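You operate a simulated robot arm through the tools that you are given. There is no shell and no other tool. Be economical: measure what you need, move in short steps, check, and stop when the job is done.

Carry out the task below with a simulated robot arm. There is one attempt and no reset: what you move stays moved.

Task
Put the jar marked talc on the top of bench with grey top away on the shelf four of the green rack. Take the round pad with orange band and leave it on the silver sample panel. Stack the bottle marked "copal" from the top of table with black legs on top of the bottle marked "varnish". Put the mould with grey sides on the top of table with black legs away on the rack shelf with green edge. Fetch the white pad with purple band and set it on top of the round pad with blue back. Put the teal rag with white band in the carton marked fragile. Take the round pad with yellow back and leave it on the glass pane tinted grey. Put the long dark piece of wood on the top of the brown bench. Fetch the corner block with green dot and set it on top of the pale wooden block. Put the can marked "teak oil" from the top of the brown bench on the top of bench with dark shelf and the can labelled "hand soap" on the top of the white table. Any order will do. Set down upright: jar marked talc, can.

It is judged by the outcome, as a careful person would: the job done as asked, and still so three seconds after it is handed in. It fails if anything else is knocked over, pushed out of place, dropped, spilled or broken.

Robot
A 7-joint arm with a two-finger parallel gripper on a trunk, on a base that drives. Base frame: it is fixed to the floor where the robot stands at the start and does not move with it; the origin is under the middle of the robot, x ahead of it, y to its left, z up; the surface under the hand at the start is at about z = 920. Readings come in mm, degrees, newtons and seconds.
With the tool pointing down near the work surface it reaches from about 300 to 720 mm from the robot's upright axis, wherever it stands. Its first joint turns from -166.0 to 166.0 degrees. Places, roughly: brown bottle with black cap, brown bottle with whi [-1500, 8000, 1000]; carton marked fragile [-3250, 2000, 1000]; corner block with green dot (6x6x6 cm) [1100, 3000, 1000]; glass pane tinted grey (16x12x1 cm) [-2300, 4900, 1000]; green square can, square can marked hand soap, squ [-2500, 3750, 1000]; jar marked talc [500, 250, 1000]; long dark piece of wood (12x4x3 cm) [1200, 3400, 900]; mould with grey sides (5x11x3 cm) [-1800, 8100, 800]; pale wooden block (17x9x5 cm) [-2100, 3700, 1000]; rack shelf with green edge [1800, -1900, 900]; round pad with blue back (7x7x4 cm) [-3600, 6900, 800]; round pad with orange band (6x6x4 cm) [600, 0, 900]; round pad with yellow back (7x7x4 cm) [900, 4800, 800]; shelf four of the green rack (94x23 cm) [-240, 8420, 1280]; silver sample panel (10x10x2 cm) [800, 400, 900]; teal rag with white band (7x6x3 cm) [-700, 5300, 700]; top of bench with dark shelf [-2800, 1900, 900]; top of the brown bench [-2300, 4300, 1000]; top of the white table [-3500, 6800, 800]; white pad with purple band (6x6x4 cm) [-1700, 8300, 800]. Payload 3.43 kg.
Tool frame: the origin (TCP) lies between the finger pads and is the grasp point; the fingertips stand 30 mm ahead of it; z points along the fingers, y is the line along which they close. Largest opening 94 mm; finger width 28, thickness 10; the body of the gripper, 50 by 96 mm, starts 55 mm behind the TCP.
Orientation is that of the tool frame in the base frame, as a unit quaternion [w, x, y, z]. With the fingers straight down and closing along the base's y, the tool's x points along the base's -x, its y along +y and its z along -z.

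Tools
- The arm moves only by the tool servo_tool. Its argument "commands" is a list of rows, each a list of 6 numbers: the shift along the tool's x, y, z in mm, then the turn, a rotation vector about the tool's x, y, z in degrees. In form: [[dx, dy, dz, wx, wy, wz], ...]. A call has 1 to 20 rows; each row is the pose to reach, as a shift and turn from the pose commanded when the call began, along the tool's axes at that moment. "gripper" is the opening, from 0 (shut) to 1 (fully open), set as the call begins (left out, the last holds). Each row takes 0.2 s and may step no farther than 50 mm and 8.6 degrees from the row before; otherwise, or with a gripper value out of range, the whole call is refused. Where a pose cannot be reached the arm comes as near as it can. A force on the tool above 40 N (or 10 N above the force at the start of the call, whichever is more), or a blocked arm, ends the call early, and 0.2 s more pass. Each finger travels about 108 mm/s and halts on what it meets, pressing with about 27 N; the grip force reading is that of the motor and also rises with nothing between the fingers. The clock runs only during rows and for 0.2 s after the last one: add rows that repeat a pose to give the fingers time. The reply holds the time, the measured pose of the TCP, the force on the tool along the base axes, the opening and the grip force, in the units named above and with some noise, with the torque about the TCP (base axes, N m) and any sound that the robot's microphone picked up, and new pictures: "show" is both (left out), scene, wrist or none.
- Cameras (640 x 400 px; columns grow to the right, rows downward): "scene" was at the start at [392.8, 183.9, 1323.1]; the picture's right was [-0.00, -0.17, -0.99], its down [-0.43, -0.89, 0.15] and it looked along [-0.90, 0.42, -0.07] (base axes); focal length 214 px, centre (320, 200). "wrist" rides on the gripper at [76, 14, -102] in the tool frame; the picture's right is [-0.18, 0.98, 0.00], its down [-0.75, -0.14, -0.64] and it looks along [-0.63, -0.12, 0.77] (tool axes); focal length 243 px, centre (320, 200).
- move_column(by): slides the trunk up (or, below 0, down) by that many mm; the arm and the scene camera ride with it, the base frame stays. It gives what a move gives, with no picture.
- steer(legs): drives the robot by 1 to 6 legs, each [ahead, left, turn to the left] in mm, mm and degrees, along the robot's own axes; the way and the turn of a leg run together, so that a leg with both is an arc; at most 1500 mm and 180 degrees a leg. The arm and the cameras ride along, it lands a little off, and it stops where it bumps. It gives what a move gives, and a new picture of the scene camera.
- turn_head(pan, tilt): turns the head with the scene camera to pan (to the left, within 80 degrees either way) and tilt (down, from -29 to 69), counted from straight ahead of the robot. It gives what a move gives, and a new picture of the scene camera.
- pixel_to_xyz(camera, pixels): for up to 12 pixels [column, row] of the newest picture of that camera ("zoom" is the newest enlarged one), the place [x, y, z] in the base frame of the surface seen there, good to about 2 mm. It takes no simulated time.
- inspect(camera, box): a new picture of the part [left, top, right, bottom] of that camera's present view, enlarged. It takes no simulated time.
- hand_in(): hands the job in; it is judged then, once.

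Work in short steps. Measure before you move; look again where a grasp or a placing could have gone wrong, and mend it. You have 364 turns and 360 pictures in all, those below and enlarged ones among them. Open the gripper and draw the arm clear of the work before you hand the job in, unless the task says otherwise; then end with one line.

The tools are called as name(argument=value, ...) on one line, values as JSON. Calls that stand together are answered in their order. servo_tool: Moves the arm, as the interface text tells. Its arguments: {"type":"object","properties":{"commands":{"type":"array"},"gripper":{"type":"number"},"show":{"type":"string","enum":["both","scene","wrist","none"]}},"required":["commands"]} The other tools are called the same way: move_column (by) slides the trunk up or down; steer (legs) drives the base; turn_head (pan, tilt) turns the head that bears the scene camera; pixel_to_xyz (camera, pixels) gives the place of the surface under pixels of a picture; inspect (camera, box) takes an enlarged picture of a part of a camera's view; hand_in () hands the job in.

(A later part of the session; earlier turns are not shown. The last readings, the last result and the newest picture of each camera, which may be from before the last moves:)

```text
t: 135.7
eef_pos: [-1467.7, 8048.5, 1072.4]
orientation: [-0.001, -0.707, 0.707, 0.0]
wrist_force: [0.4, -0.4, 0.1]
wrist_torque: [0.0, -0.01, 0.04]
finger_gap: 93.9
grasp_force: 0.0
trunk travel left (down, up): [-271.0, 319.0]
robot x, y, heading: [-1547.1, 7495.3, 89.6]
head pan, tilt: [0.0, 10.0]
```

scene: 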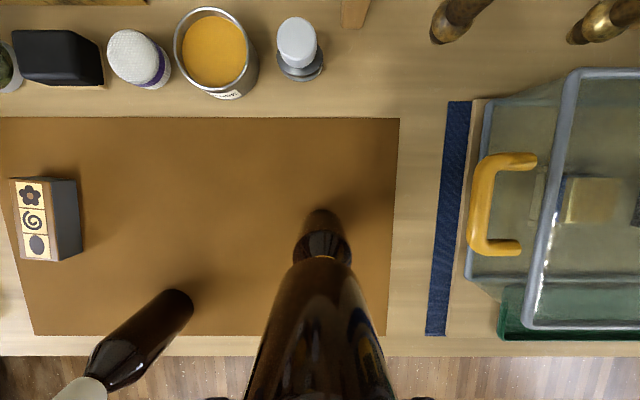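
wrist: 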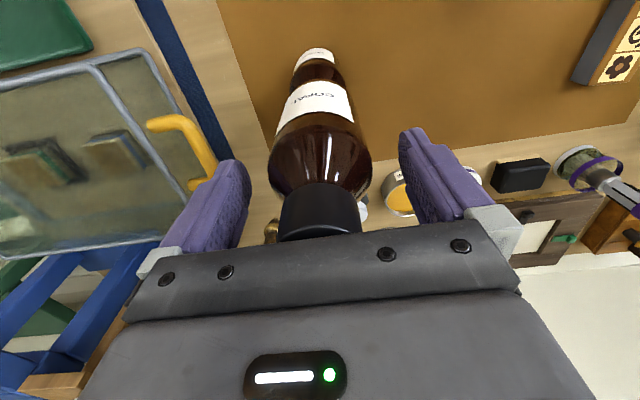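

Stack stands. Rise straight 130 mm, then move left over toward the white pad.

servo_tool(commands=[[0, 0, -30, 0, 0, 0], [0, 0, -65, 0, 0, 0], [0, 0, -100, 0, 0, 0], [0, 0, -135, 0, 0, 0], [-20, 40, -135, 0, 0, 0], [-40, 80, -135, 0, 0, 0], [-60, 120, -135, 0, 0, 0], [-90, 160, -130, 0, 0, 0], [-130, 190, -110, 0, 0, 0], [-170, 205, -85, 0, 0, 0], [-200, 207, -55, 0, 0, 0], [-200, 207, -55, 0, 0, 0]], show="both")

```text
refused: row 8 steps farther than a row can; nothing moved
```

One step was slightly too long; same path with shorter steps.

servo_tool(commands=[[0, 0, -30, 0, 0, 0], [0, 0, -65, 0, 0, 0], [0, 0, -100, 0, 0, 0], [0, 0, -135, 0, 0, 0], [-20, 40, -135, 0, 0, 0], [-40, 80, -135, 0, 0, 0], [-60, 120, -135, 0, 0, 0], [-85, 155, -130, 0, 0, 0], [-120, 185, -115, 0, 0, 0], [-155, 205, -95, 0, 0, 0], [-185, 207, -65, 0, 0, 0], [-200, 207, -55, 0, 0, 0], [-200, 207, -55, 0, 0, 0]], show="both")

```text
t: 138.5
eef_pos: [-1667.8, 8216.0, 1123.8]
orientation: [0.0, 0.707, -0.707, 0.002]
wrist_force: [0.1, 0.5, 0.4]
wrist_torque: [0.01, -0.01, 0.02]
finger_gap: 94.4
grasp_force: 0.0
out of reach, approached as far as the arm can: row 11, 12, 13
trunk travel left (down, up): [-271.0, 319.0]
robot x, y, heading: [-1545.1, 7497.4, 89.9]
head pan, tilt: [0.0, 10.0]
```

scene: 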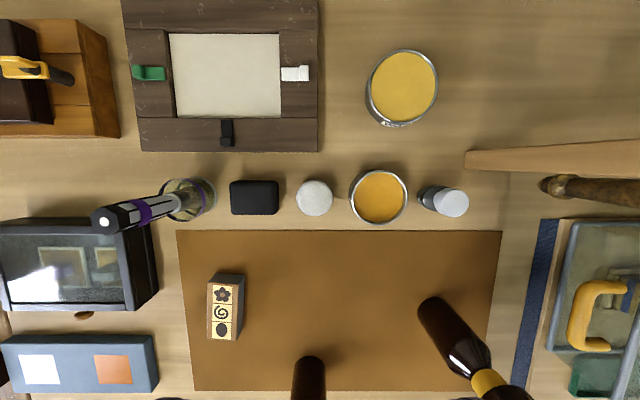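
wrist: 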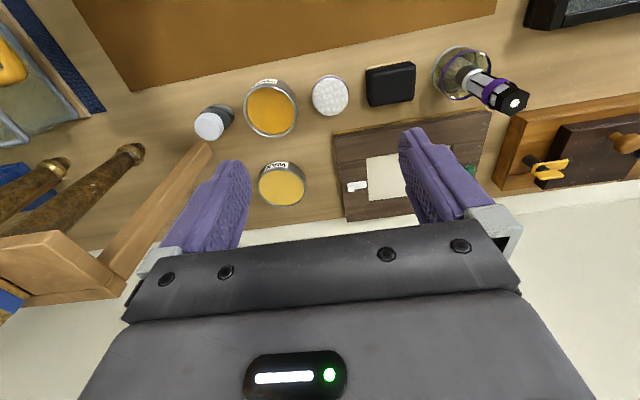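

Reach limit hit. The pad is at (315,197); its neighbours are close left and right, so I will close the fingers fore-aft. Measure, then drive ahead 130.

pixel_to_xyz(camera="scene", pixels=[[315, 197], [298, 198], [332, 198], [315, 182], [315, 214], [278, 198], [350, 198], [315, 150], [472, 383], [512, 398], [225, 310]])

steer(legs=[[130, 0, 0]])

```text
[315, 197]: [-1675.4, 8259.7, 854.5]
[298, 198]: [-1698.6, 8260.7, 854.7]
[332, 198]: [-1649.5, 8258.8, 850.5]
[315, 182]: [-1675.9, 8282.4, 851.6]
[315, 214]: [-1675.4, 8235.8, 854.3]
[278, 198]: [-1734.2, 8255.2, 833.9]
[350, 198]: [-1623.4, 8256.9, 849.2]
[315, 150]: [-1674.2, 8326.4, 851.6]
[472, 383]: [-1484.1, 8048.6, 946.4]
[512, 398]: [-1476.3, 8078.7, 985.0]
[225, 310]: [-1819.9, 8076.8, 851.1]
```

```text
t: 139.8
eef_pos: [-1666.5, 8348.6, 1123.1]
orientation: [0.0, -0.707, 0.707, -0.002]
wrist_force: [1.2, 0.4, -0.1]
wrist_torque: [-0.02, 0.03, 0.01]
finger_gap: 94.0
grasp_force: 0.0
trunk travel left (down, up): [-271.0, 319.0]
robot x, y, heading: [-1542.5, 7629.6, 89.8]
head pan, tilt: [0.0, 10.0]
```

scene: 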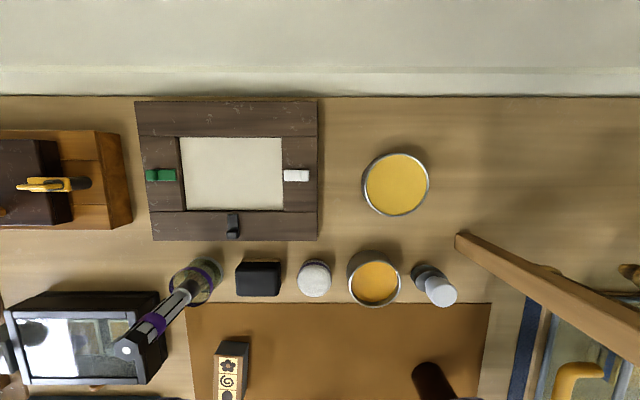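

Pad centre (-1675,8259), top 854. Rotate the hand 90° and descend to z 960 above it with opening 0.82.

servo_tool(commands=[[9, 1, 15, 0, 0, -8.2], [18, 2, 30, 0, 0, -16.4], [27, 3, 45, 0, 0, -24.6], [36, 4, 60, 0, 0, -32.8], [45, 5, 75, 0, 0, -41], [54, 6, 90, 0, 0, -49.2], [63, 7, 105, 0, 0, -57.4], [72, 8, 120, 0, 0, -65.6], [81, 8.5, 135, 0, 0, -73.8], [89.6, 8.5, 150, 0, 0, -82], [89.6, 8.5, 163, 0, 0, -90], [89.6, 8.5, 163, 0, 0, -90]], gripper=0.82, show="both")

```text
t: 142.4
eef_pos: [-1674.5, 8256.9, 961.4]
orientation: [0.001, 1.0, 0.001, 0.0]
wrist_force: [-0.3, 0.0, 0.3]
wrist_torque: [0.01, -0.02, -0.03]
finger_gap: 77.3
grasp_force: 0.1
trunk travel left (down, up): [-271.0, 319.0]
robot x, y, heading: [-1543.8, 7628.8, 89.7]
head pan, tilt: [0.0, 10.0]
```

scene: 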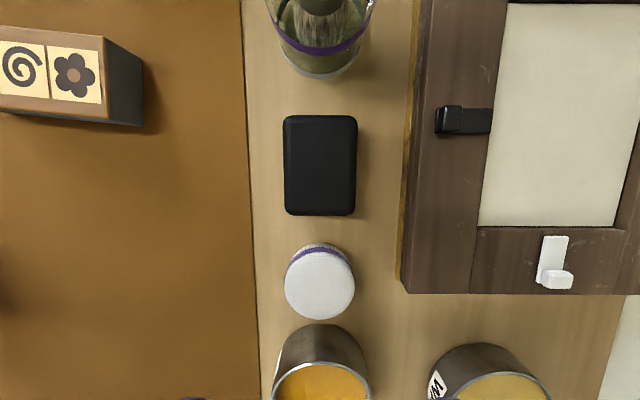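
wrist: 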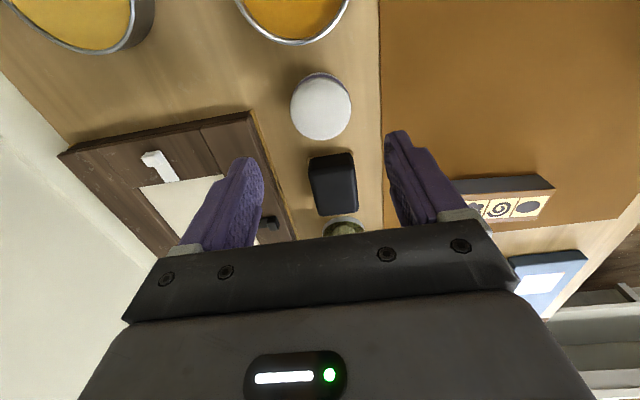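

Check the pad centre again from this nearer view.

pixel_to_xyz(camera="scene", pixels=[[320, 285], [288, 285], [352, 285], [320, 258], [320, 316], [400, 270]])

pixel_to_xyz(camera="wrist", pixels=[[321, 107], [294, 105], [348, 105], [321, 136], [321, 84], [330, 155]])

```text
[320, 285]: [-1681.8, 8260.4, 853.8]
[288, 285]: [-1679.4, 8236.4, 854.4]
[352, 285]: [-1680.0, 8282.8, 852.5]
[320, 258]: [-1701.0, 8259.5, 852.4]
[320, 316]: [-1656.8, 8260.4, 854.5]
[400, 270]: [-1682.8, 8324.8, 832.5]
```

```text
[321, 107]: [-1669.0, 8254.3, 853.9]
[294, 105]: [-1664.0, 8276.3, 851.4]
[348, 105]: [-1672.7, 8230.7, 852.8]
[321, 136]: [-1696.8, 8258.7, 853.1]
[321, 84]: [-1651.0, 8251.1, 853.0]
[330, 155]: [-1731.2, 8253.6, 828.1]
```

Centred. Descend 105 mm and close.

servo_tool(commands=[[-1.5, 0, 35, 0, 0, 0], [-1.5, 0, 70, 0, 0, 0], [-1.5, 0, 95, 0, 0, 0], [-1.5, 0, 105, 0, 0, 0], [-1.5, 0, 105, 0, 0, 0]], show="none")

servo_tool(commands=[[0, 0, 0, 0, 0, 0], [0, 0, 0, 0, 0, 0], [0, 0, 0, 0, 0, 0], [0, 0, 0, 0, 0, 0]], gripper=0, show="wrist")

```text
t: 143.6
eef_pos: [-1677.1, 8257.0, 855.4]
orientation: [0.001, 1.0, 0.0, 0.0]
wrist_force: [0.4, 0.4, -0.2]
wrist_torque: [0.01, -0.01, 0.01]
finger_gap: 77.0
grasp_force: 0.0
trunk travel left (down, up): [-271.0, 319.0]
robot x, y, heading: [-1543.1, 7628.3, 89.5]
head pan, tilt: [0.0, 10.0]
```

```text
t: 144.6
eef_pos: [-1676.0, 8256.1, 855.0]
orientation: [0.001, 1.0, 0.001, 0.001]
wrist_force: [-0.5, 0.0, 0.9]
wrist_torque: [0.03, -0.02, 0.0]
finger_gap: 52.6
grasp_force: 27.0
trunk travel left (down, up): [-271.0, 319.0]
robot x, y, heading: [-1544.3, 7627.5, 89.7]
head pan, tilt: [0.0, 10.0]
```

wrist: 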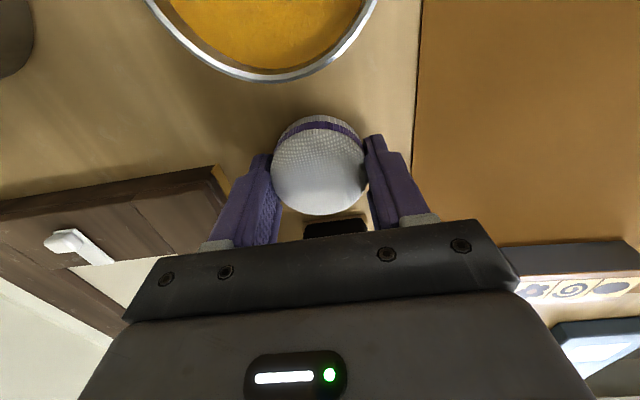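

Held (52.6). Lift 280 mm, drawing back and rotating the hand straight again.

servo_tool(commands=[[0, 0, -40, 0, 0, 0], [0, 0, -85, 0, 0, 0], [0, 0, -130, 0, 0, 0], [0, 0, -175, 0, 0, 0], [0, 0, -220, 0, 0, 0], [0, 0, -260, 0, 0, 0], [0, 20, -285, 0, 0, 0], [0, 60, -300, 0, 0, 8], [0, 100, -300, 0, 0, 16], [0, 140, -300, 0, 0, 24], [0, 180, -300, 0, 0, 32], [0, 215, -300, 0, 0, 40], [0, 230, -300, 0, 0, 48], [0, 240, -300, 0, 0, 56], [0, 245, -300, 0, 0, 64], [0, 250, -300, 0, 0, 72], [0, 250, -300, 0, 0, 80], [0, 250, -300, 0, 0, 88], [0, 250, -300, 0, 0, 90]], show="none")

servo_tool(commands=[[0, 0, 0, 0, -8, 0], [10, 0, 0, 0, -16, 0], [20, 0, 0, 0, -24, 0], [30, 0, 0, 0, -32, 0], [40, 0, 0, 0, -40, 0], [50, 0, 0, 0, -45, 0]], show="none")

turn_head(pan=0, tilt=-29)

steer(legs=[[-800, 0, 0], [0, 0, 90]])

```text
t: 148.6
eef_pos: [-1676.5, 8008.6, 1154.7]
orientation: [0.0, -0.707, 0.708, -0.002]
wrist_force: [-0.4, -0.5, -0.5]
wrist_torque: [-0.01, -0.02, -0.01]
finger_gap: 52.3
grasp_force: 27.1
trunk travel left (down, up): [-271.0, 319.0]
robot x, y, heading: [-1541.6, 7629.7, 89.8]
head pan, tilt: [0.0, 10.0]
```

```text
t: 150.0
eef_pos: [-1718.2, 8005.7, 1172.2]
orientation: [0.271, -0.653, 0.654, 0.269]
wrist_force: [-0.7, -0.6, -0.4]
wrist_torque: [-0.01, 0.03, 0.0]
finger_gap: 51.7
grasp_force: 27.0
out of reach, approached as far as the arm can: row 4, 5, 6
trunk travel left (down, up): [-271.0, 319.0]
robot x, y, heading: [-1547.2, 7628.0, 89.7]
head pan, tilt: [0.0, 10.0]
```

```text
t: 151.1
eef_pos: [-1718.0, 8006.5, 1172.8]
orientation: [0.271, -0.653, 0.654, 0.269]
wrist_force: [0.0, 0.0, -0.9]
wrist_torque: [-0.01, 0.0, 0.03]
finger_gap: 52.2
grasp_force: 27.0
trunk travel left (down, up): [-271.0, 319.0]
robot x, y, heading: [-1545.3, 7627.6, 89.9]
head pan, tilt: [0.0, -28.6]
```

scene: 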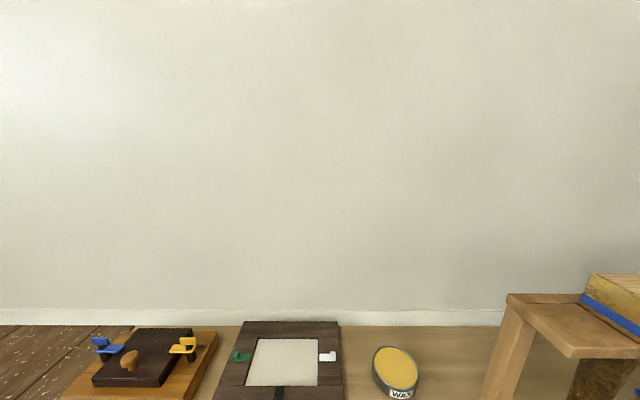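

```text
t: 159.1
eef_pos: [-1938.7, 6668.9, 1172.7]
orientation: [-0.009, 0.924, -0.019, -0.382]
wrist_force: [0.0, -0.2, -0.5]
wrist_torque: [0.02, -0.01, 0.04]
finger_gap: 51.9
grasp_force: 27.3
trunk travel left (down, up): [-271.0, 319.0]
robot x, y, heading: [-1555.9, 6829.7, 177.4]
head pan, tilt: [0.0, -28.6]
```

scene: 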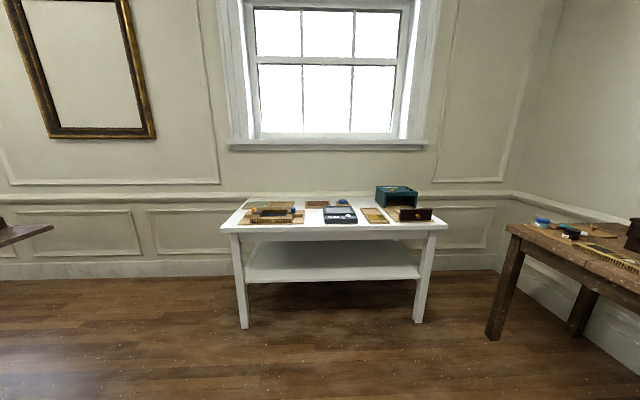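

The white table is straight ahead. Zoom and measure.

inspect(camera="scene", box=[215, 175, 455, 325])

pixel_to_xyz(camera="scene", pixels=[[240, 228], [430, 224], [244, 327], [420, 321], [343, 203], [325, 200], [270, 205], [380, 207], [385, 228], [495, 338]])

```text
2.67 times, centred on (335, 250) of scene
```

zoom: 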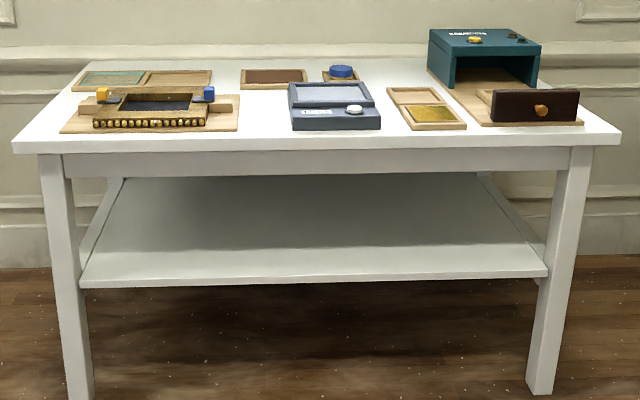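

```text
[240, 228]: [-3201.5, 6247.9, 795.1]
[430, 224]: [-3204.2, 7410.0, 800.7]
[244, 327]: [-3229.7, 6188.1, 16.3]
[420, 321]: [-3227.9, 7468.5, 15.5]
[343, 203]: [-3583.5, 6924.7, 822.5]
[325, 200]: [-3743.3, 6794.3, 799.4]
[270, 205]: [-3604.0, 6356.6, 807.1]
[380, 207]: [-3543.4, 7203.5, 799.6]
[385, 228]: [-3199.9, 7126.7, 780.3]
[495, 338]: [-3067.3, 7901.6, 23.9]
```

Drive up to the table (stop at about x=-2930).

steer(legs=[[0, 0, 2.6], [1370, 0, 0]])

turn_head(pan=0, tilt=-10)

```text
t: 166.4
eef_pos: [-3309.0, 6670.9, 1171.8]
orientation: [-0.003, 0.925, -0.005, -0.381]
wrist_force: [-0.2, 0.3, 0.4]
wrist_torque: [0.01, 0.0, -0.01]
finger_gap: 51.8
grasp_force: 27.0
trunk travel left (down, up): [-271.0, 319.0]
robot x, y, heading: [-2928.3, 6838.3, 178.9]
head pan, tilt: [0.0, -28.6]
```

scene: 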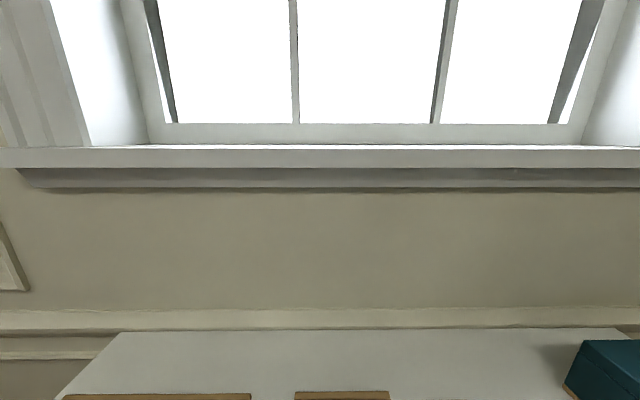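

```text
t: 167.2
eef_pos: [-3309.4, 6670.6, 1173.9]
orientation: [-0.003, 0.925, -0.005, -0.381]
wrist_force: [0.1, 0.3, -0.5]
wrist_torque: [0.0, 0.02, 0.01]
finger_gap: 51.8
grasp_force: 26.7
trunk travel left (down, up): [-271.0, 319.0]
robot x, y, heading: [-2931.3, 6837.2, 178.8]
head pan, tilt: [0.0, -10.0]
```

scene: 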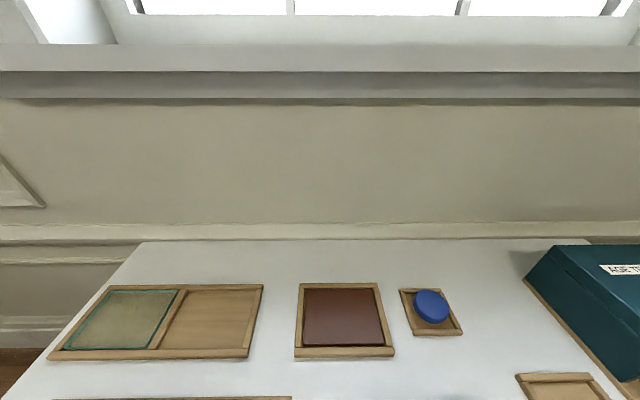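

Blue-backed pad at (432,304). Measure it and the surroundings.

pixel_to_xyz(camera="scene", pixels=[[432, 304], [415, 304], [448, 304], [432, 292], [432, 318], [405, 312], [455, 325], [430, 275], [540, 290], [432, 328]])

```text
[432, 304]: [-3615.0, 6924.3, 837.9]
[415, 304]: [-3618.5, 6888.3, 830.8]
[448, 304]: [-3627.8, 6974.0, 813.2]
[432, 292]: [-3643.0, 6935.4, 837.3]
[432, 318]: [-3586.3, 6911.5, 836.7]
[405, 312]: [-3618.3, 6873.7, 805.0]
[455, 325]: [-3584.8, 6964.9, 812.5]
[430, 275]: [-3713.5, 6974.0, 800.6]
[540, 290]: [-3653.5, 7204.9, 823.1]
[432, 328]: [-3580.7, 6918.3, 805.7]
```

Top z 838, centre (-3614,6924). Drive 50 ahead, 80 right, then turn the tool down.

steer(legs=[[50, -80, 1.1]])

servo_tool(commands=[[0, 0, 0, 0, 8, 0], [0, 0, 0, 0, 16, 0], [0, 0, 0, 0, 24, 0], [0, 0, 0, 0, 32, 0], [0, 0, 0, 0, 40, 0], [0, 0, 0, 0, 45, 0], [0, 0, 0, 0, 45, 0]], show="none")

```text
t: 168.3
eef_pos: [-3356.6, 6743.7, 1171.8]
orientation: [0.0, 0.925, 0.002, -0.38]
wrist_force: [-0.9, 0.9, -0.3]
wrist_torque: [-0.02, 0.01, 0.02]
finger_gap: 51.7
grasp_force: 27.2
trunk travel left (down, up): [-271.0, 319.0]
robot x, y, heading: [-2979.8, 6924.4, -179.9]
head pan, tilt: [0.0, -10.0]
```

scene: 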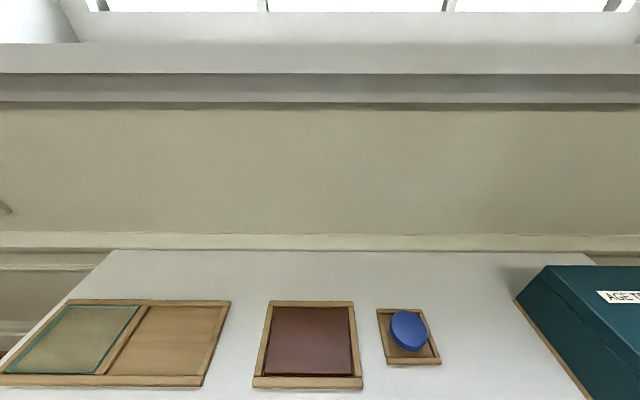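

```text
t: 169.9
eef_pos: [-3356.0, 6743.4, 1171.9]
orientation: [-0.001, 1.0, 0.002, 0.002]
wrist_force: [-1.1, -0.7, -1.0]
wrist_torque: [-0.01, -0.01, 0.05]
finger_gap: 52.1
grasp_force: 26.5
trunk travel left (down, up): [-271.0, 319.0]
robot x, y, heading: [-2980.2, 6917.4, -179.9]
head pan, tilt: [0.0, -10.0]
```

Move above the blue pad at z 980.

servo_tool(commands=[[-29, -20, 10, 0, 0, 0], [-57, -40, 20, 0, 0, 0], [-86, -60, 40, 0, 0, 0], [-115, -80, 60, 0, 0, 0], [-143, -100, 85, 0, 0, 0], [-172, -121, 110, 0, 0, 0], [-200, -141, 135, 0, 0, 0], [-229, -161, 165, 0, 0, 0], [-258, -181, 192, 0, 0, 0], [-258, -181, 192, 0, 0, 0]], show="wrist")

turn_head(pan=0, tilt=15)

```text
t: 172.1
eef_pos: [-3614.7, 6922.2, 981.1]
orientation: [0.0, 1.0, 0.003, 0.003]
wrist_force: [0.7, 0.4, -0.6]
wrist_torque: [-0.02, -0.03, 0.0]
finger_gap: 51.8
grasp_force: 27.2
trunk travel left (down, up): [-271.0, 319.0]
robot x, y, heading: [-2979.4, 6919.6, -179.9]
head pan, tilt: [0.0, -10.0]
```

wrist: 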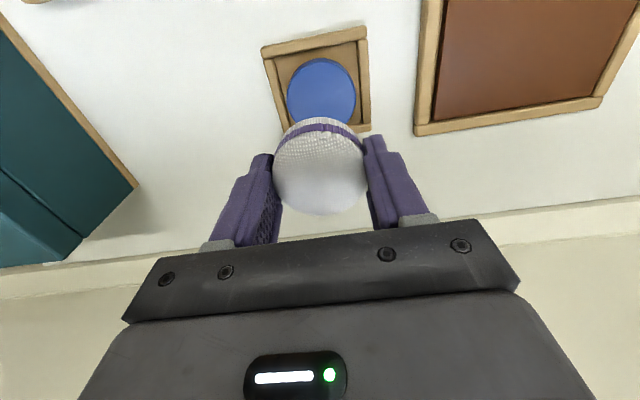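

```text
t: 173.0
eef_pos: [-3614.7, 6922.2, 982.6]
orientation: [-0.001, 1.0, 0.002, 0.002]
wrist_force: [-0.7, -0.7, -0.6]
wrist_torque: [0.0, 0.0, -0.03]
finger_gap: 51.9
grasp_force: 26.9
trunk travel left (down, up): [-271.0, 319.0]
robot x, y, heading: [-2979.3, 6920.8, -180.0]
head pan, tilt: [0.0, 15.0]
```

scene: 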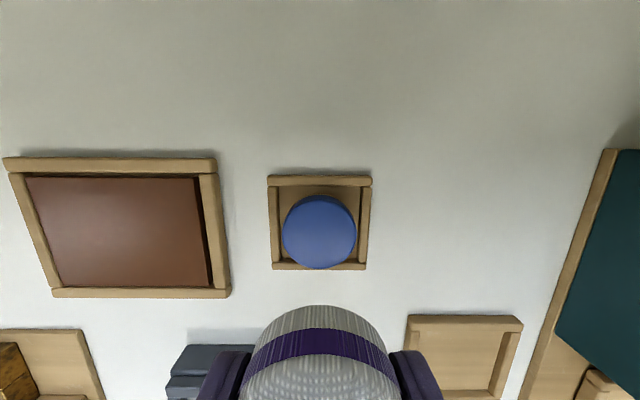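

Measure the blue pad precisely.

pixel_to_xyz(camera="scene", pixels=[[320, 232], [285, 232], [355, 232], [320, 198], [320, 266]])

pixel_to_xyz(camera="wrist", pixels=[[322, 90], [290, 92], [354, 90], [322, 60], [322, 112]])

```text
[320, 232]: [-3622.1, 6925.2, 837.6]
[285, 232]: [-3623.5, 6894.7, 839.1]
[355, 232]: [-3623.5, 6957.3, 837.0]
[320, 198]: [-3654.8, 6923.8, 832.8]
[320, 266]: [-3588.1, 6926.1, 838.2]
```

```text
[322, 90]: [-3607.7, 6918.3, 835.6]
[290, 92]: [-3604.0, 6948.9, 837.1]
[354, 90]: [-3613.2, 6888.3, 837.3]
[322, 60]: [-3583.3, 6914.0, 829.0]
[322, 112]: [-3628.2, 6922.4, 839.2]
```

Centre (-3619,6922): shift 4 mm and lower to z 875.

servo_tool(commands=[[-4, 0, 40, 0, 0, 0], [-4, 0, 75, 0, 0, 0], [-4, 0, 95, 0, 0, 0], [-4, 0, 106, 0, 0, 0], [-4, 0, 106, 0, 0, 0]], show="wrist")

```text
t: 174.2
eef_pos: [-3620.3, 6922.8, 874.2]
orientation: [-0.001, 1.0, 0.003, 0.002]
wrist_force: [0.1, 0.6, 0.3]
wrist_torque: [0.0, -0.01, 0.01]
finger_gap: 51.8
grasp_force: 26.9
trunk travel left (down, up): [-271.0, 319.0]
robot x, y, heading: [-2978.6, 6923.4, -179.8]
head pan, tilt: [0.0, 15.0]
```

wrist: 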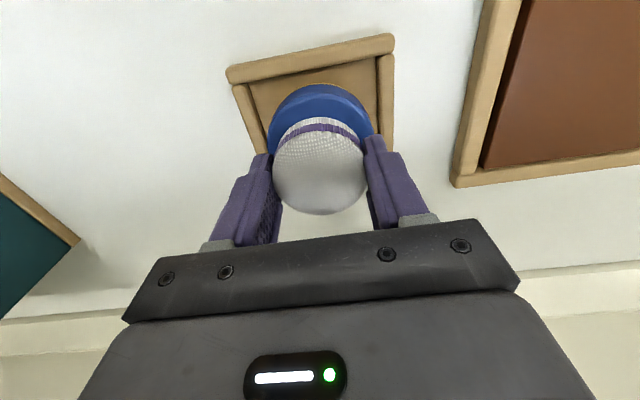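

Lower 1.5 mm, release, and rise.

servo_tool(commands=[[0, 0, 1.5, 0, 0, 0], [0, 0, 1.5, 0, 0, 0]], show="none")

servo_tool(commands=[[0, 0, 0, 0, 0, 0], [0, 0, 0, 0, 0, 0], [0, 0, 0, 0, 0, 0], [0, 0, -20, 0, 0, 0], [0, 0, -60, 0, 0, 0], [40, 0, -90, 0, 0, 0], [80, 0, -120, 0, 0, 0], [120, 0, -150, 0, 0, 0]], gripper=1, show="both")

```text
t: 174.8
eef_pos: [-3618.2, 6922.7, 873.2]
orientation: [-0.001, 1.0, 0.002, 0.001]
wrist_force: [-1.5, -1.1, 11.0]
wrist_torque: [-0.19, 0.16, 0.03]
finger_gap: 52.0
grasp_force: 27.5
trunk travel left (down, up): [-271.0, 319.0]
robot x, y, heading: [-2986.2, 6917.2, -180.0]
head pan, tilt: [0.0, 15.0]
```

```text
t: 176.6
eef_pos: [-3498.5, 6924.1, 1025.3]
orientation: [-0.001, 1.0, 0.002, 0.001]
wrist_force: [0.0, 0.3, 0.2]
wrist_torque: [0.01, 0.03, 0.02]
finger_gap: 94.3
grasp_force: 0.1
trunk travel left (down, up): [-271.0, 319.0]
robot x, y, heading: [-2978.6, 6922.9, -179.9]
head pan, tilt: [0.0, 15.0]
```

scene: 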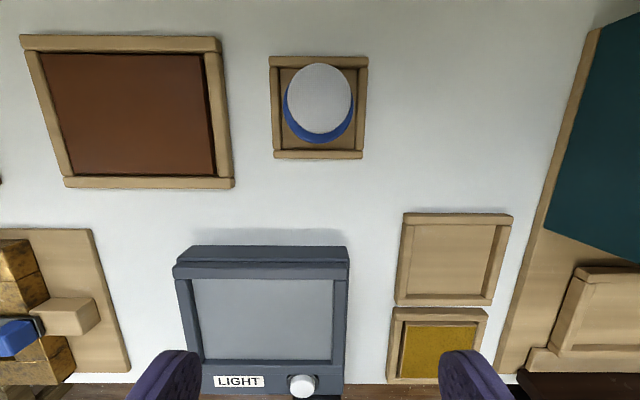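
wrist: 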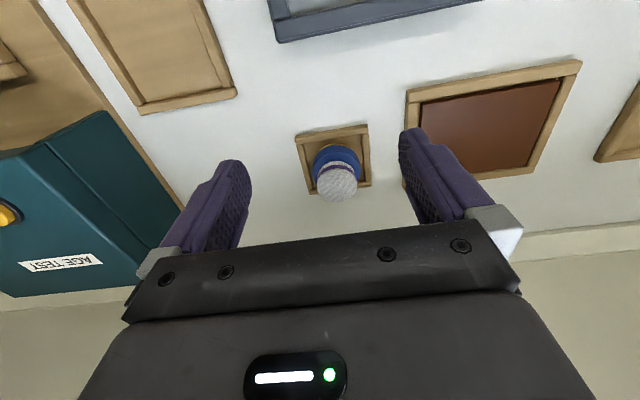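

Pad is well placed. Measure free spots on the white table for the can.

pixel_to_xyz(camera="scene", pixels=[[450, 140], [368, 100], [550, 160], [450, 210], [510, 215], [370, 230], [345, 250], [480, 60], [395, 265], [375, 200]])

```text
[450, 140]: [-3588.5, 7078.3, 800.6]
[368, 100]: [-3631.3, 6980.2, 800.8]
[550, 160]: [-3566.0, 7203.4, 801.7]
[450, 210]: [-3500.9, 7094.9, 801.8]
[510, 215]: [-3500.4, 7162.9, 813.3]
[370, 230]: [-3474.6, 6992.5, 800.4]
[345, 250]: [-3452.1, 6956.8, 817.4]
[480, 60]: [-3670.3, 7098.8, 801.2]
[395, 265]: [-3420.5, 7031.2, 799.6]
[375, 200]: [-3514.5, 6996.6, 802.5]
```

Now fetch the cans. Lift and draw in the arm with a 45° view, then drive to the brown bench's aisle side.

servo_tool(commands=[[30, 0, -20, 0, -8, 0], [60, 0, -45, 0, -16, 0], [85, 0, -70, 0, -24, 0], [105, 0, -95, 0, -32, 0], [120, 0, -120, 0, -40, 0], [130, 0, -145, 0, -45, 0]], show="none")

turn_head(pan=0, tilt=-20)

steer(legs=[[-1500, 0, 0], [-130, 0, 0], [0, 1500, 0], [0, 1450, 0]])

```text
t: 178.0
eef_pos: [-3418.5, 6925.9, 1182.1]
orientation: [-0.001, 0.924, 0.003, -0.382]
wrist_force: [0.9, -0.5, -0.1]
wrist_torque: [0.0, 0.02, 0.03]
finger_gap: 94.0
grasp_force: 0.1
out of reach, approached as far as the arm can: row 5, 6
trunk travel left (down, up): [-271.0, 319.0]
robot x, y, heading: [-2974.4, 6920.5, -179.8]
head pan, tilt: [0.0, 15.0]
```

```text
t: 179.0
eef_pos: [-3420.2, 6926.5, 1181.9]
orientation: [0.0, 0.925, 0.003, -0.38]
wrist_force: [0.7, 0.1, 0.4]
wrist_torque: [-0.01, -0.01, -0.02]
finger_gap: 94.1
grasp_force: 0.0
trunk travel left (down, up): [-271.0, 319.0]
robot x, y, heading: [-2981.2, 6921.0, -179.7]
head pan, tilt: [0.0, -20.0]
```

scene: 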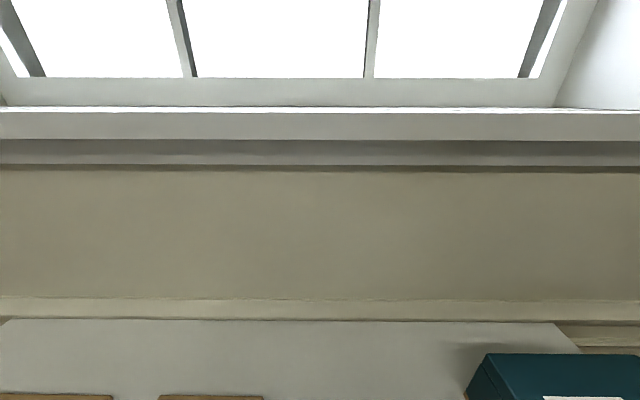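

```text
t: 201.2
eef_pos: [-1789.0, 3961.7, 1182.1]
orientation: [-0.001, 0.925, -0.001, -0.38]
wrist_force: [-0.1, -0.9, -0.6]
wrist_torque: [0.01, -0.01, 0.0]
finger_gap: 94.1
grasp_force: 0.1
trunk travel left (down, up): [-271.0, 319.0]
robot x, y, heading: [-1346.6, 3948.5, 179.4]
head pan, tilt: [0.0, -20.0]
```

scene: 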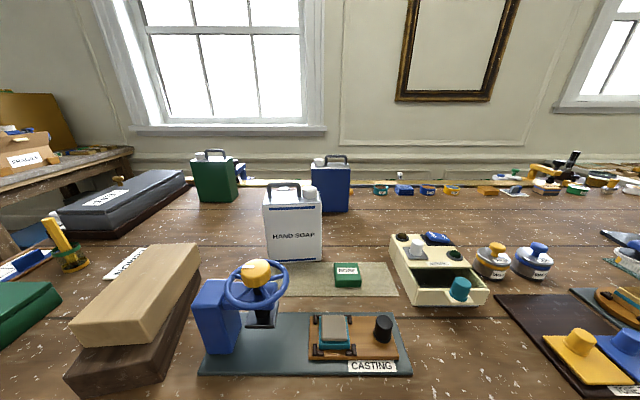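

Hand soap can (white) at (292,225); pale block at (145,290). Zoom on the cans and measure.

inspect(camera="scene", box=[170, 140, 390, 280])

pixel_to_xyz(camera="scene", pixels=[[292, 255], [282, 185], [268, 200], [320, 205], [213, 170], [212, 152], [330, 180], [330, 160], [145, 280], [315, 190], [125, 258], [215, 318]])

```text
2.86 times, centred on (280, 210) of scene
```

zoom: 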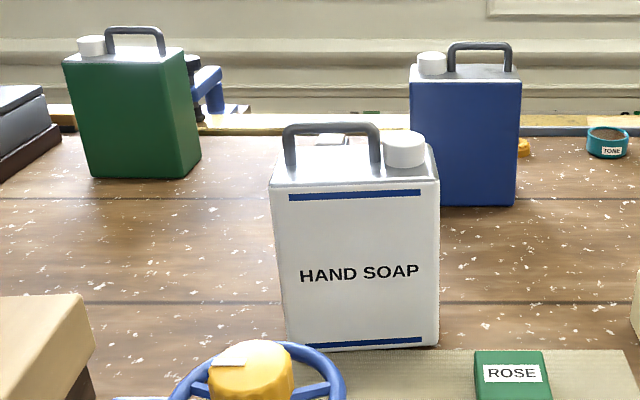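

```text
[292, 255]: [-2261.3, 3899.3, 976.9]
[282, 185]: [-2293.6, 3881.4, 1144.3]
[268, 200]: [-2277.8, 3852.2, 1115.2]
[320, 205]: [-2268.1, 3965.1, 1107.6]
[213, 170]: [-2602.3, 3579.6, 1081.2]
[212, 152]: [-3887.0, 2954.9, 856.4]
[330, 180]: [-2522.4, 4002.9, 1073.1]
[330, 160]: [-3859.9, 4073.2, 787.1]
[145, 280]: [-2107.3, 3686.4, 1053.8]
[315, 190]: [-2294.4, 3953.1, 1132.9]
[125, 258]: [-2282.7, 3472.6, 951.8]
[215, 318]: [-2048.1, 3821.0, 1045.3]
```

Soap can: front face x≈-2263, y 3850–3965, body top ~1118, handle ~1147. Drive closer and look straight down on it.

steer(legs=[[330, 40, 0.6]])

move_column(by=130)

servo_tool(commands=[[0, 0, 0, 0, 8, 0], [0, 0, 0, 0, 16, 0], [0, 0, 0, 0, 24, 0], [0, 0, 0, 0, 32, 0], [0, 0, 0, 0, 40, 0], [0, 0, 0, 0, 45, 0], [0, 0, 0, 0, 45, 0]], show="both")

```text
t: 203.4
eef_pos: [-2123.7, 3914.7, 1181.1]
orientation: [0.001, 0.925, 0.005, -0.38]
wrist_force: [-1.3, -0.1, -0.3]
wrist_torque: [0.0, -0.02, 0.02]
finger_gap: 94.1
grasp_force: 0.1
trunk travel left (down, up): [-271.0, 319.0]
robot x, y, heading: [-1677.4, 3908.2, -179.7]
head pan, tilt: [0.0, -20.0]
```

scene: 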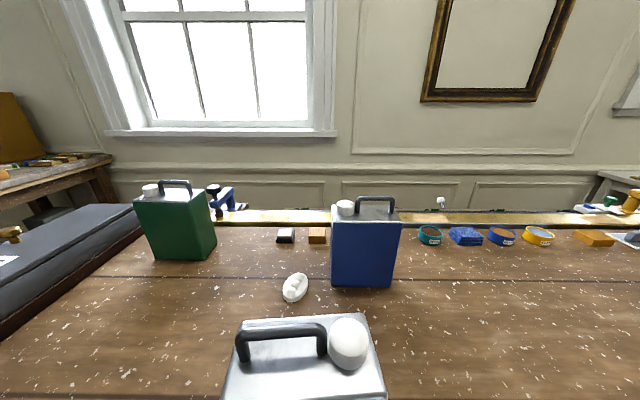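

```text
t: 205.0
eef_pos: [-2124.2, 3916.4, 1311.5]
orientation: [0.0, 0.925, 0.004, -0.38]
wrist_force: [-0.1, -0.6, -0.2]
wrist_torque: [0.04, -0.01, -0.01]
finger_gap: 93.9
grasp_force: 0.0
trunk travel left (down, up): [-401.0, 189.0]
robot x, y, heading: [-1681.4, 3911.6, -179.9]
head pan, tilt: [0.0, -20.0]
```

```text
t: 206.6
eef_pos: [-2121.8, 3915.8, 1310.2]
orientation: [-0.001, 1.0, 0.004, 0.003]
wrist_force: [-0.2, 0.4, 0.4]
wrist_torque: [-0.02, 0.0, 0.01]
finger_gap: 94.0
grasp_force: 0.1
trunk travel left (down, up): [-401.0, 189.0]
robot x, y, heading: [-1683.5, 3912.9, -179.5]
head pan, tilt: [0.0, -20.0]
```

scene: 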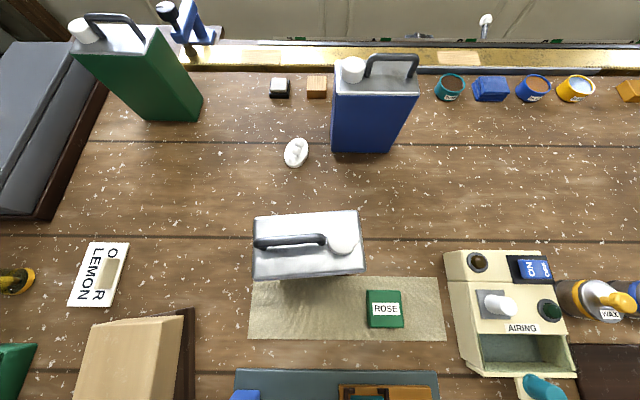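
wrist: 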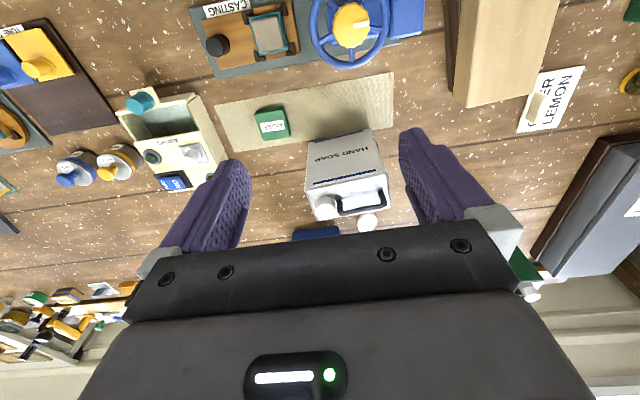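

Measure the soap can's top face, handle and orientation; and the other cans.

pixel_to_xyz(camera="scene", pixels=[[257, 219], [355, 214], [361, 266], [255, 275], [290, 241], [343, 232], [310, 255], [340, 60], [410, 97], [335, 95], [75, 50], [145, 50]])

inspect(camera="scene", box=[230, 190, 390, 300])

```text
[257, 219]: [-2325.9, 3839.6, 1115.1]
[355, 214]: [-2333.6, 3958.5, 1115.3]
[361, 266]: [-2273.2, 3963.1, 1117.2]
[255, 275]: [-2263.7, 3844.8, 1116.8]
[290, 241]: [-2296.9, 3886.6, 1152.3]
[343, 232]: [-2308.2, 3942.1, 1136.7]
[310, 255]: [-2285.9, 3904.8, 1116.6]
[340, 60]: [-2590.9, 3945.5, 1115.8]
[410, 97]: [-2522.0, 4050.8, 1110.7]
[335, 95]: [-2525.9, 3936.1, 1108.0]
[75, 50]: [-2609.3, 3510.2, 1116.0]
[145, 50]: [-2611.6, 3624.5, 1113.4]
```

```text
3.64 times, centred on (310, 245) of scene
```

zoom: 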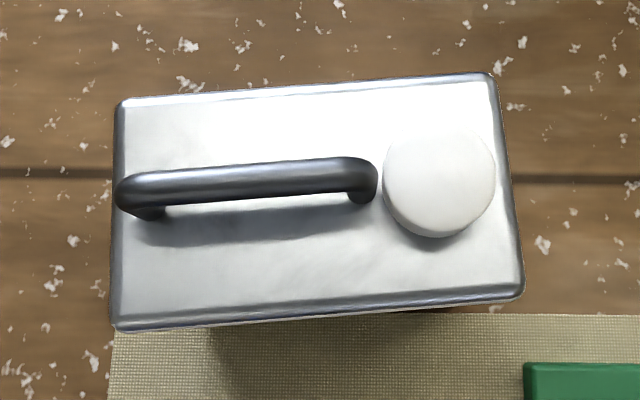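

Can centre (-2299,3902), 120×62, turned ~4°. Rotate the hand 94° and go above it, z 1230.

servo_tool(commands=[[-16, 1, 7, 0, 0, -8.5], [-32, 2, 14, 0, 0, -17], [-48, 4, 21, 0, 0, -25.5], [-64, 5, 28, 0, 0, -34], [-80, 6, 36, 0, 0, -42.5], [-96, 7, 43, 0, 0, -51], [-112, 9, 50, 0, 0, -59.5], [-128, 10, 57, 0, 0, -68], [-144, 12, 64, 0, 0, -76.5], [-160, 13, 72, 0, 0, -85], [-177, 14, 80, 0, 0, -93.5], [-177, 14, 80, 0, 0, -93.9]], gripper=1, show="both")

```text
t: 209.2
eef_pos: [-2299.2, 3900.3, 1231.7]
orientation: [0.001, 0.679, 0.734, 0.003]
wrist_force: [0.1, -0.2, 1.2]
wrist_torque: [0.02, 0.01, 0.06]
finger_gap: 94.4
grasp_force: 0.0
trunk travel left (down, up): [-401.0, 189.0]
robot x, y, heading: [-1681.3, 3907.6, -179.7]
head pan, tilt: [0.0, -20.0]
```

scene: 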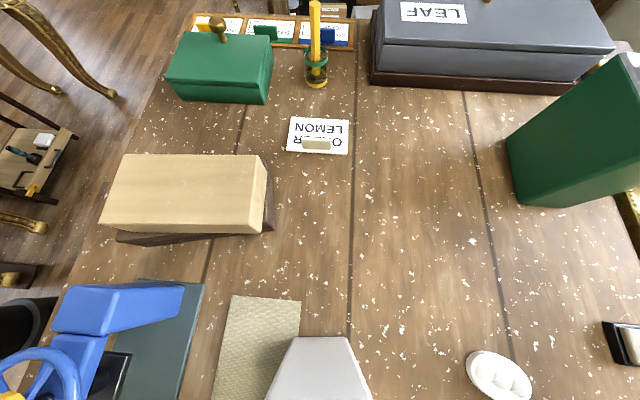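
wrist: 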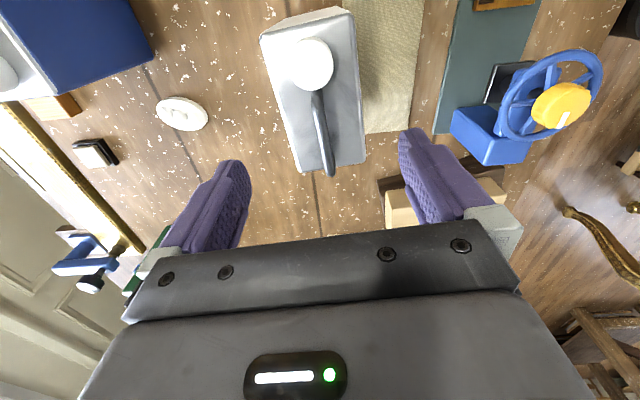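

Aligned. Descend 126 mm to z≈1105.

servo_tool(commands=[[0, 0, 40, 0, 0, 0], [0, 0, 75, 0, 0, 0], [0, 0, 105, 0, 0, 0], [0, 0, 126, 0, 0, 0], [0, 0, 126, 0, 0, 0]], show="wrist")

```text
t: 210.4
eef_pos: [-2298.4, 3901.9, 1103.9]
orientation: [0.001, 0.679, 0.734, 0.002]
wrist_force: [-0.9, -1.1, 0.3]
wrist_torque: [0.01, 0.03, -0.01]
finger_gap: 94.2
grasp_force: 0.1
trunk travel left (down, up): [-401.0, 189.0]
robot x, y, heading: [-1682.5, 3908.7, -179.8]
head pan, tilt: [0.0, -20.0]
```

wrist: 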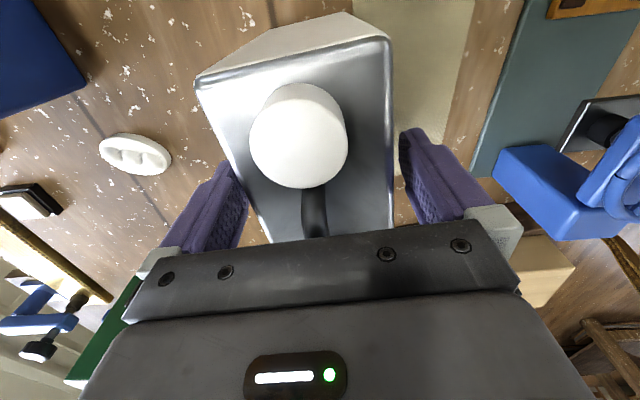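

Close on the can.

servo_tool(commands=[[0, 0, 0, 0, 0, 0], [0, 0, 0, 0, 0, 0], [0, 0, 0, 0, 0, 0], [0, 0, 0, 0, 0, 0]], gripper=0, show="none")

servo_tool(commands=[[0, 0, -20, 0, 0, 0], [0, 0, -50, 0, 0, 0], [0, 0, -80, 0, 0, 0], [0, 0, -110, 0, 0, 0], [0, 0, -140, 0, 0, 0], [0, 0, -165, 0, 0, 0]], show="wrist")

```text
t: 211.4
eef_pos: [-2299.1, 3901.1, 1104.9]
orientation: [0.001, 0.68, 0.733, 0.002]
wrist_force: [0.8, -0.3, -0.7]
wrist_torque: [0.12, 0.23, 0.13]
finger_gap: 79.4
grasp_force: 27.2
trunk travel left (down, up): [-401.0, 189.0]
robot x, y, heading: [-1685.6, 3912.9, -179.5]
head pan, tilt: [0.0, -20.0]
```

```text
t: 212.8
eef_pos: [-2301.2, 3901.2, 1268.9]
orientation: [0.002, 0.679, 0.734, 0.003]
wrist_force: [0.7, 0.0, -9.8]
wrist_torque: [-0.03, 0.03, 0.0]
finger_gap: 79.5
grasp_force: 26.5
trunk travel left (down, up): [-401.0, 189.0]
robot x, y, heading: [-1682.6, 3909.8, -179.7]
head pan, tilt: [0.0, -20.0]
```

wrist: 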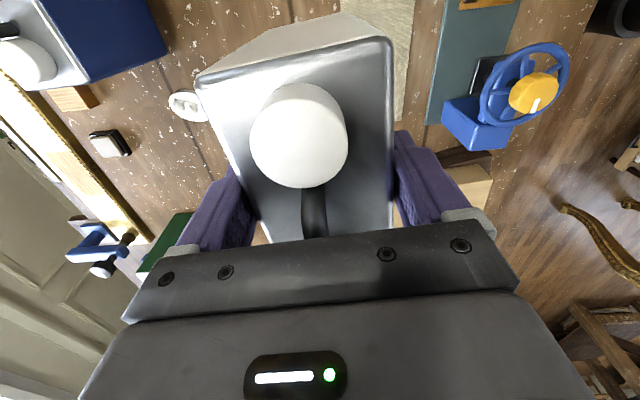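

Held (9.8 N). Measure bench surface height beneath for the bottom offset.

pixel_to_xyz(camera="wrist", pixels=[[170, 60], [180, 120], [190, 170], [100, 80], [15, 60], [110, 30]])

```text
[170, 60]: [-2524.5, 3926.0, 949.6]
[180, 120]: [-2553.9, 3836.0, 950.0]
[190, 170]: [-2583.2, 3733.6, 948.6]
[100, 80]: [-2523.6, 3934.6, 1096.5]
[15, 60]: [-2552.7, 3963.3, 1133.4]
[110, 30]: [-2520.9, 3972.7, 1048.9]
```

Pull the arm in, then drive back to the white table.

servo_tool(commands=[[0, 45, 0, 0, 0, 0], [0, 90, 0, 0, 0, 0], [0, 135, 0, 0, 0, 0], [0, 180, 0, 0, 0, 0]], show="none")

steer(legs=[[-340, 0, 0], [0, -1500, 0], [0, -1510, 0], [1500, 0, 0]])

```text
t: 213.8
eef_pos: [-2120.7, 3914.4, 1271.9]
orientation: [0.001, 0.679, 0.734, 0.003]
wrist_force: [0.8, 0.2, -10.4]
wrist_torque: [0.0, -0.01, 0.05]
finger_gap: 79.7
grasp_force: 27.3
trunk travel left (down, up): [-401.0, 189.0]
robot x, y, heading: [-1683.0, 3910.6, -179.8]
head pan, tilt: [0.0, -20.0]
```

```text
refused: -1510 is not a number from -1500 to 1500
```

Split the long leg.

steer(legs=[[-340, 0, 0], [0, -1500, 0], [0, -1500, 0], [1480, 0, 0]])

```text
t: 237.4
eef_pos: [-3312.6, 6943.8, 1273.2]
orientation: [0.001, 0.682, 0.732, 0.002]
wrist_force: [-0.2, 0.6, -10.5]
wrist_torque: [0.01, -0.03, -0.01]
finger_gap: 79.1
grasp_force: 26.8
trunk travel left (down, up): [-401.0, 189.0]
robot x, y, heading: [-2870.5, 6939.1, -179.7]
head pan, tilt: [0.0, -20.0]
```

scene: 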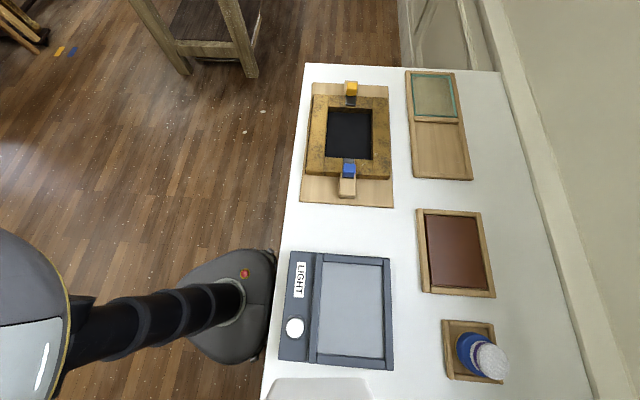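

Drive 100 ahead and 145 to the right to face the free spot (-3585,7085).

steer(legs=[[100, -145, 0]])

servo_tool(commands=[[0, -42, 0, 0, 0, 0], [0, -84, 0, 0, 0, 0], [0, -126, 0, 0, 0, 0], [0, -168, 0, 0, 0, 0], [0, -168, 0, 0, 0, 0]], show="wrist")

turn_head(pan=0, tilt=-5)

```text
t: 238.9
eef_pos: [-3412.3, 7091.1, 1272.6]
orientation: [0.002, 0.682, 0.731, 0.003]
wrist_force: [-0.2, 0.9, -11.2]
wrist_torque: [-0.01, 0.01, -0.02]
finger_gap: 79.4
grasp_force: 26.7
trunk travel left (down, up): [-401.0, 189.0]
robot x, y, heading: [-2971.8, 7081.2, 180.3]
head pan, tilt: [0.0, -20.0]
```

scene: 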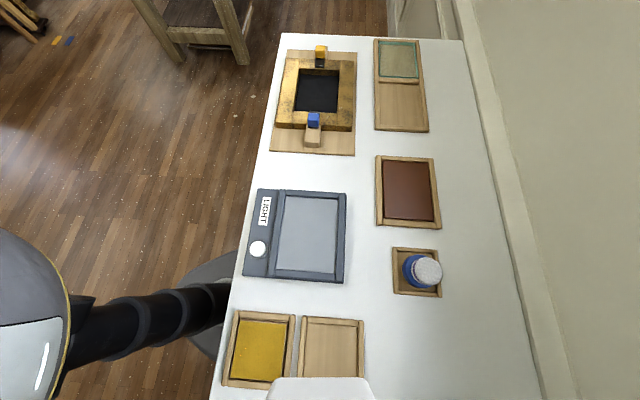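

```text
t: 240.1
eef_pos: [-3579.9, 7078.7, 1270.8]
orientation: [0.002, 0.681, 0.732, 0.003]
wrist_force: [0.1, -0.3, -10.9]
wrist_torque: [0.01, 0.0, 0.0]
finger_gap: 79.3
grasp_force: 27.3
trunk travel left (down, up): [-401.0, 189.0]
robot x, y, heading: [-2970.3, 7080.8, 180.0]
head pan, tilt: [0.0, -20.0]
```

wrist: 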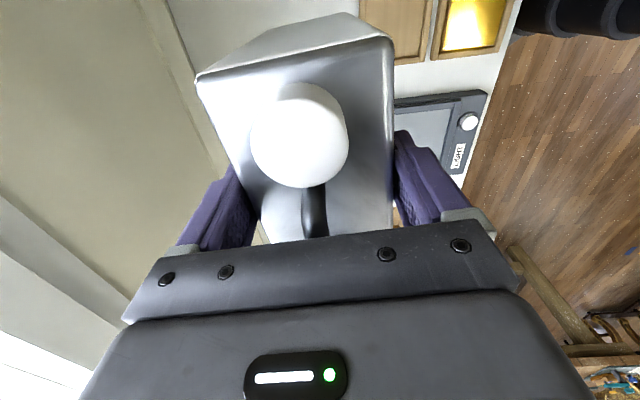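

```text
t: 240.8
eef_pos: [-3580.9, 7079.3, 1270.0]
orientation: [0.002, 0.681, 0.732, 0.003]
wrist_force: [0.4, -0.8, -11.3]
wrist_torque: [0.01, 0.02, -0.01]
finger_gap: 79.7
grasp_force: 26.3
trunk travel left (down, up): [-401.0, 189.0]
robot x, y, heading: [-2969.4, 7080.2, 180.1]
head pan, tilt: [0.0, -5.0]
```

scene: 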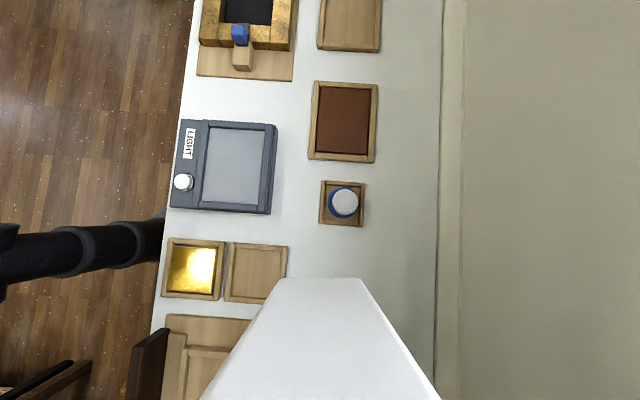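

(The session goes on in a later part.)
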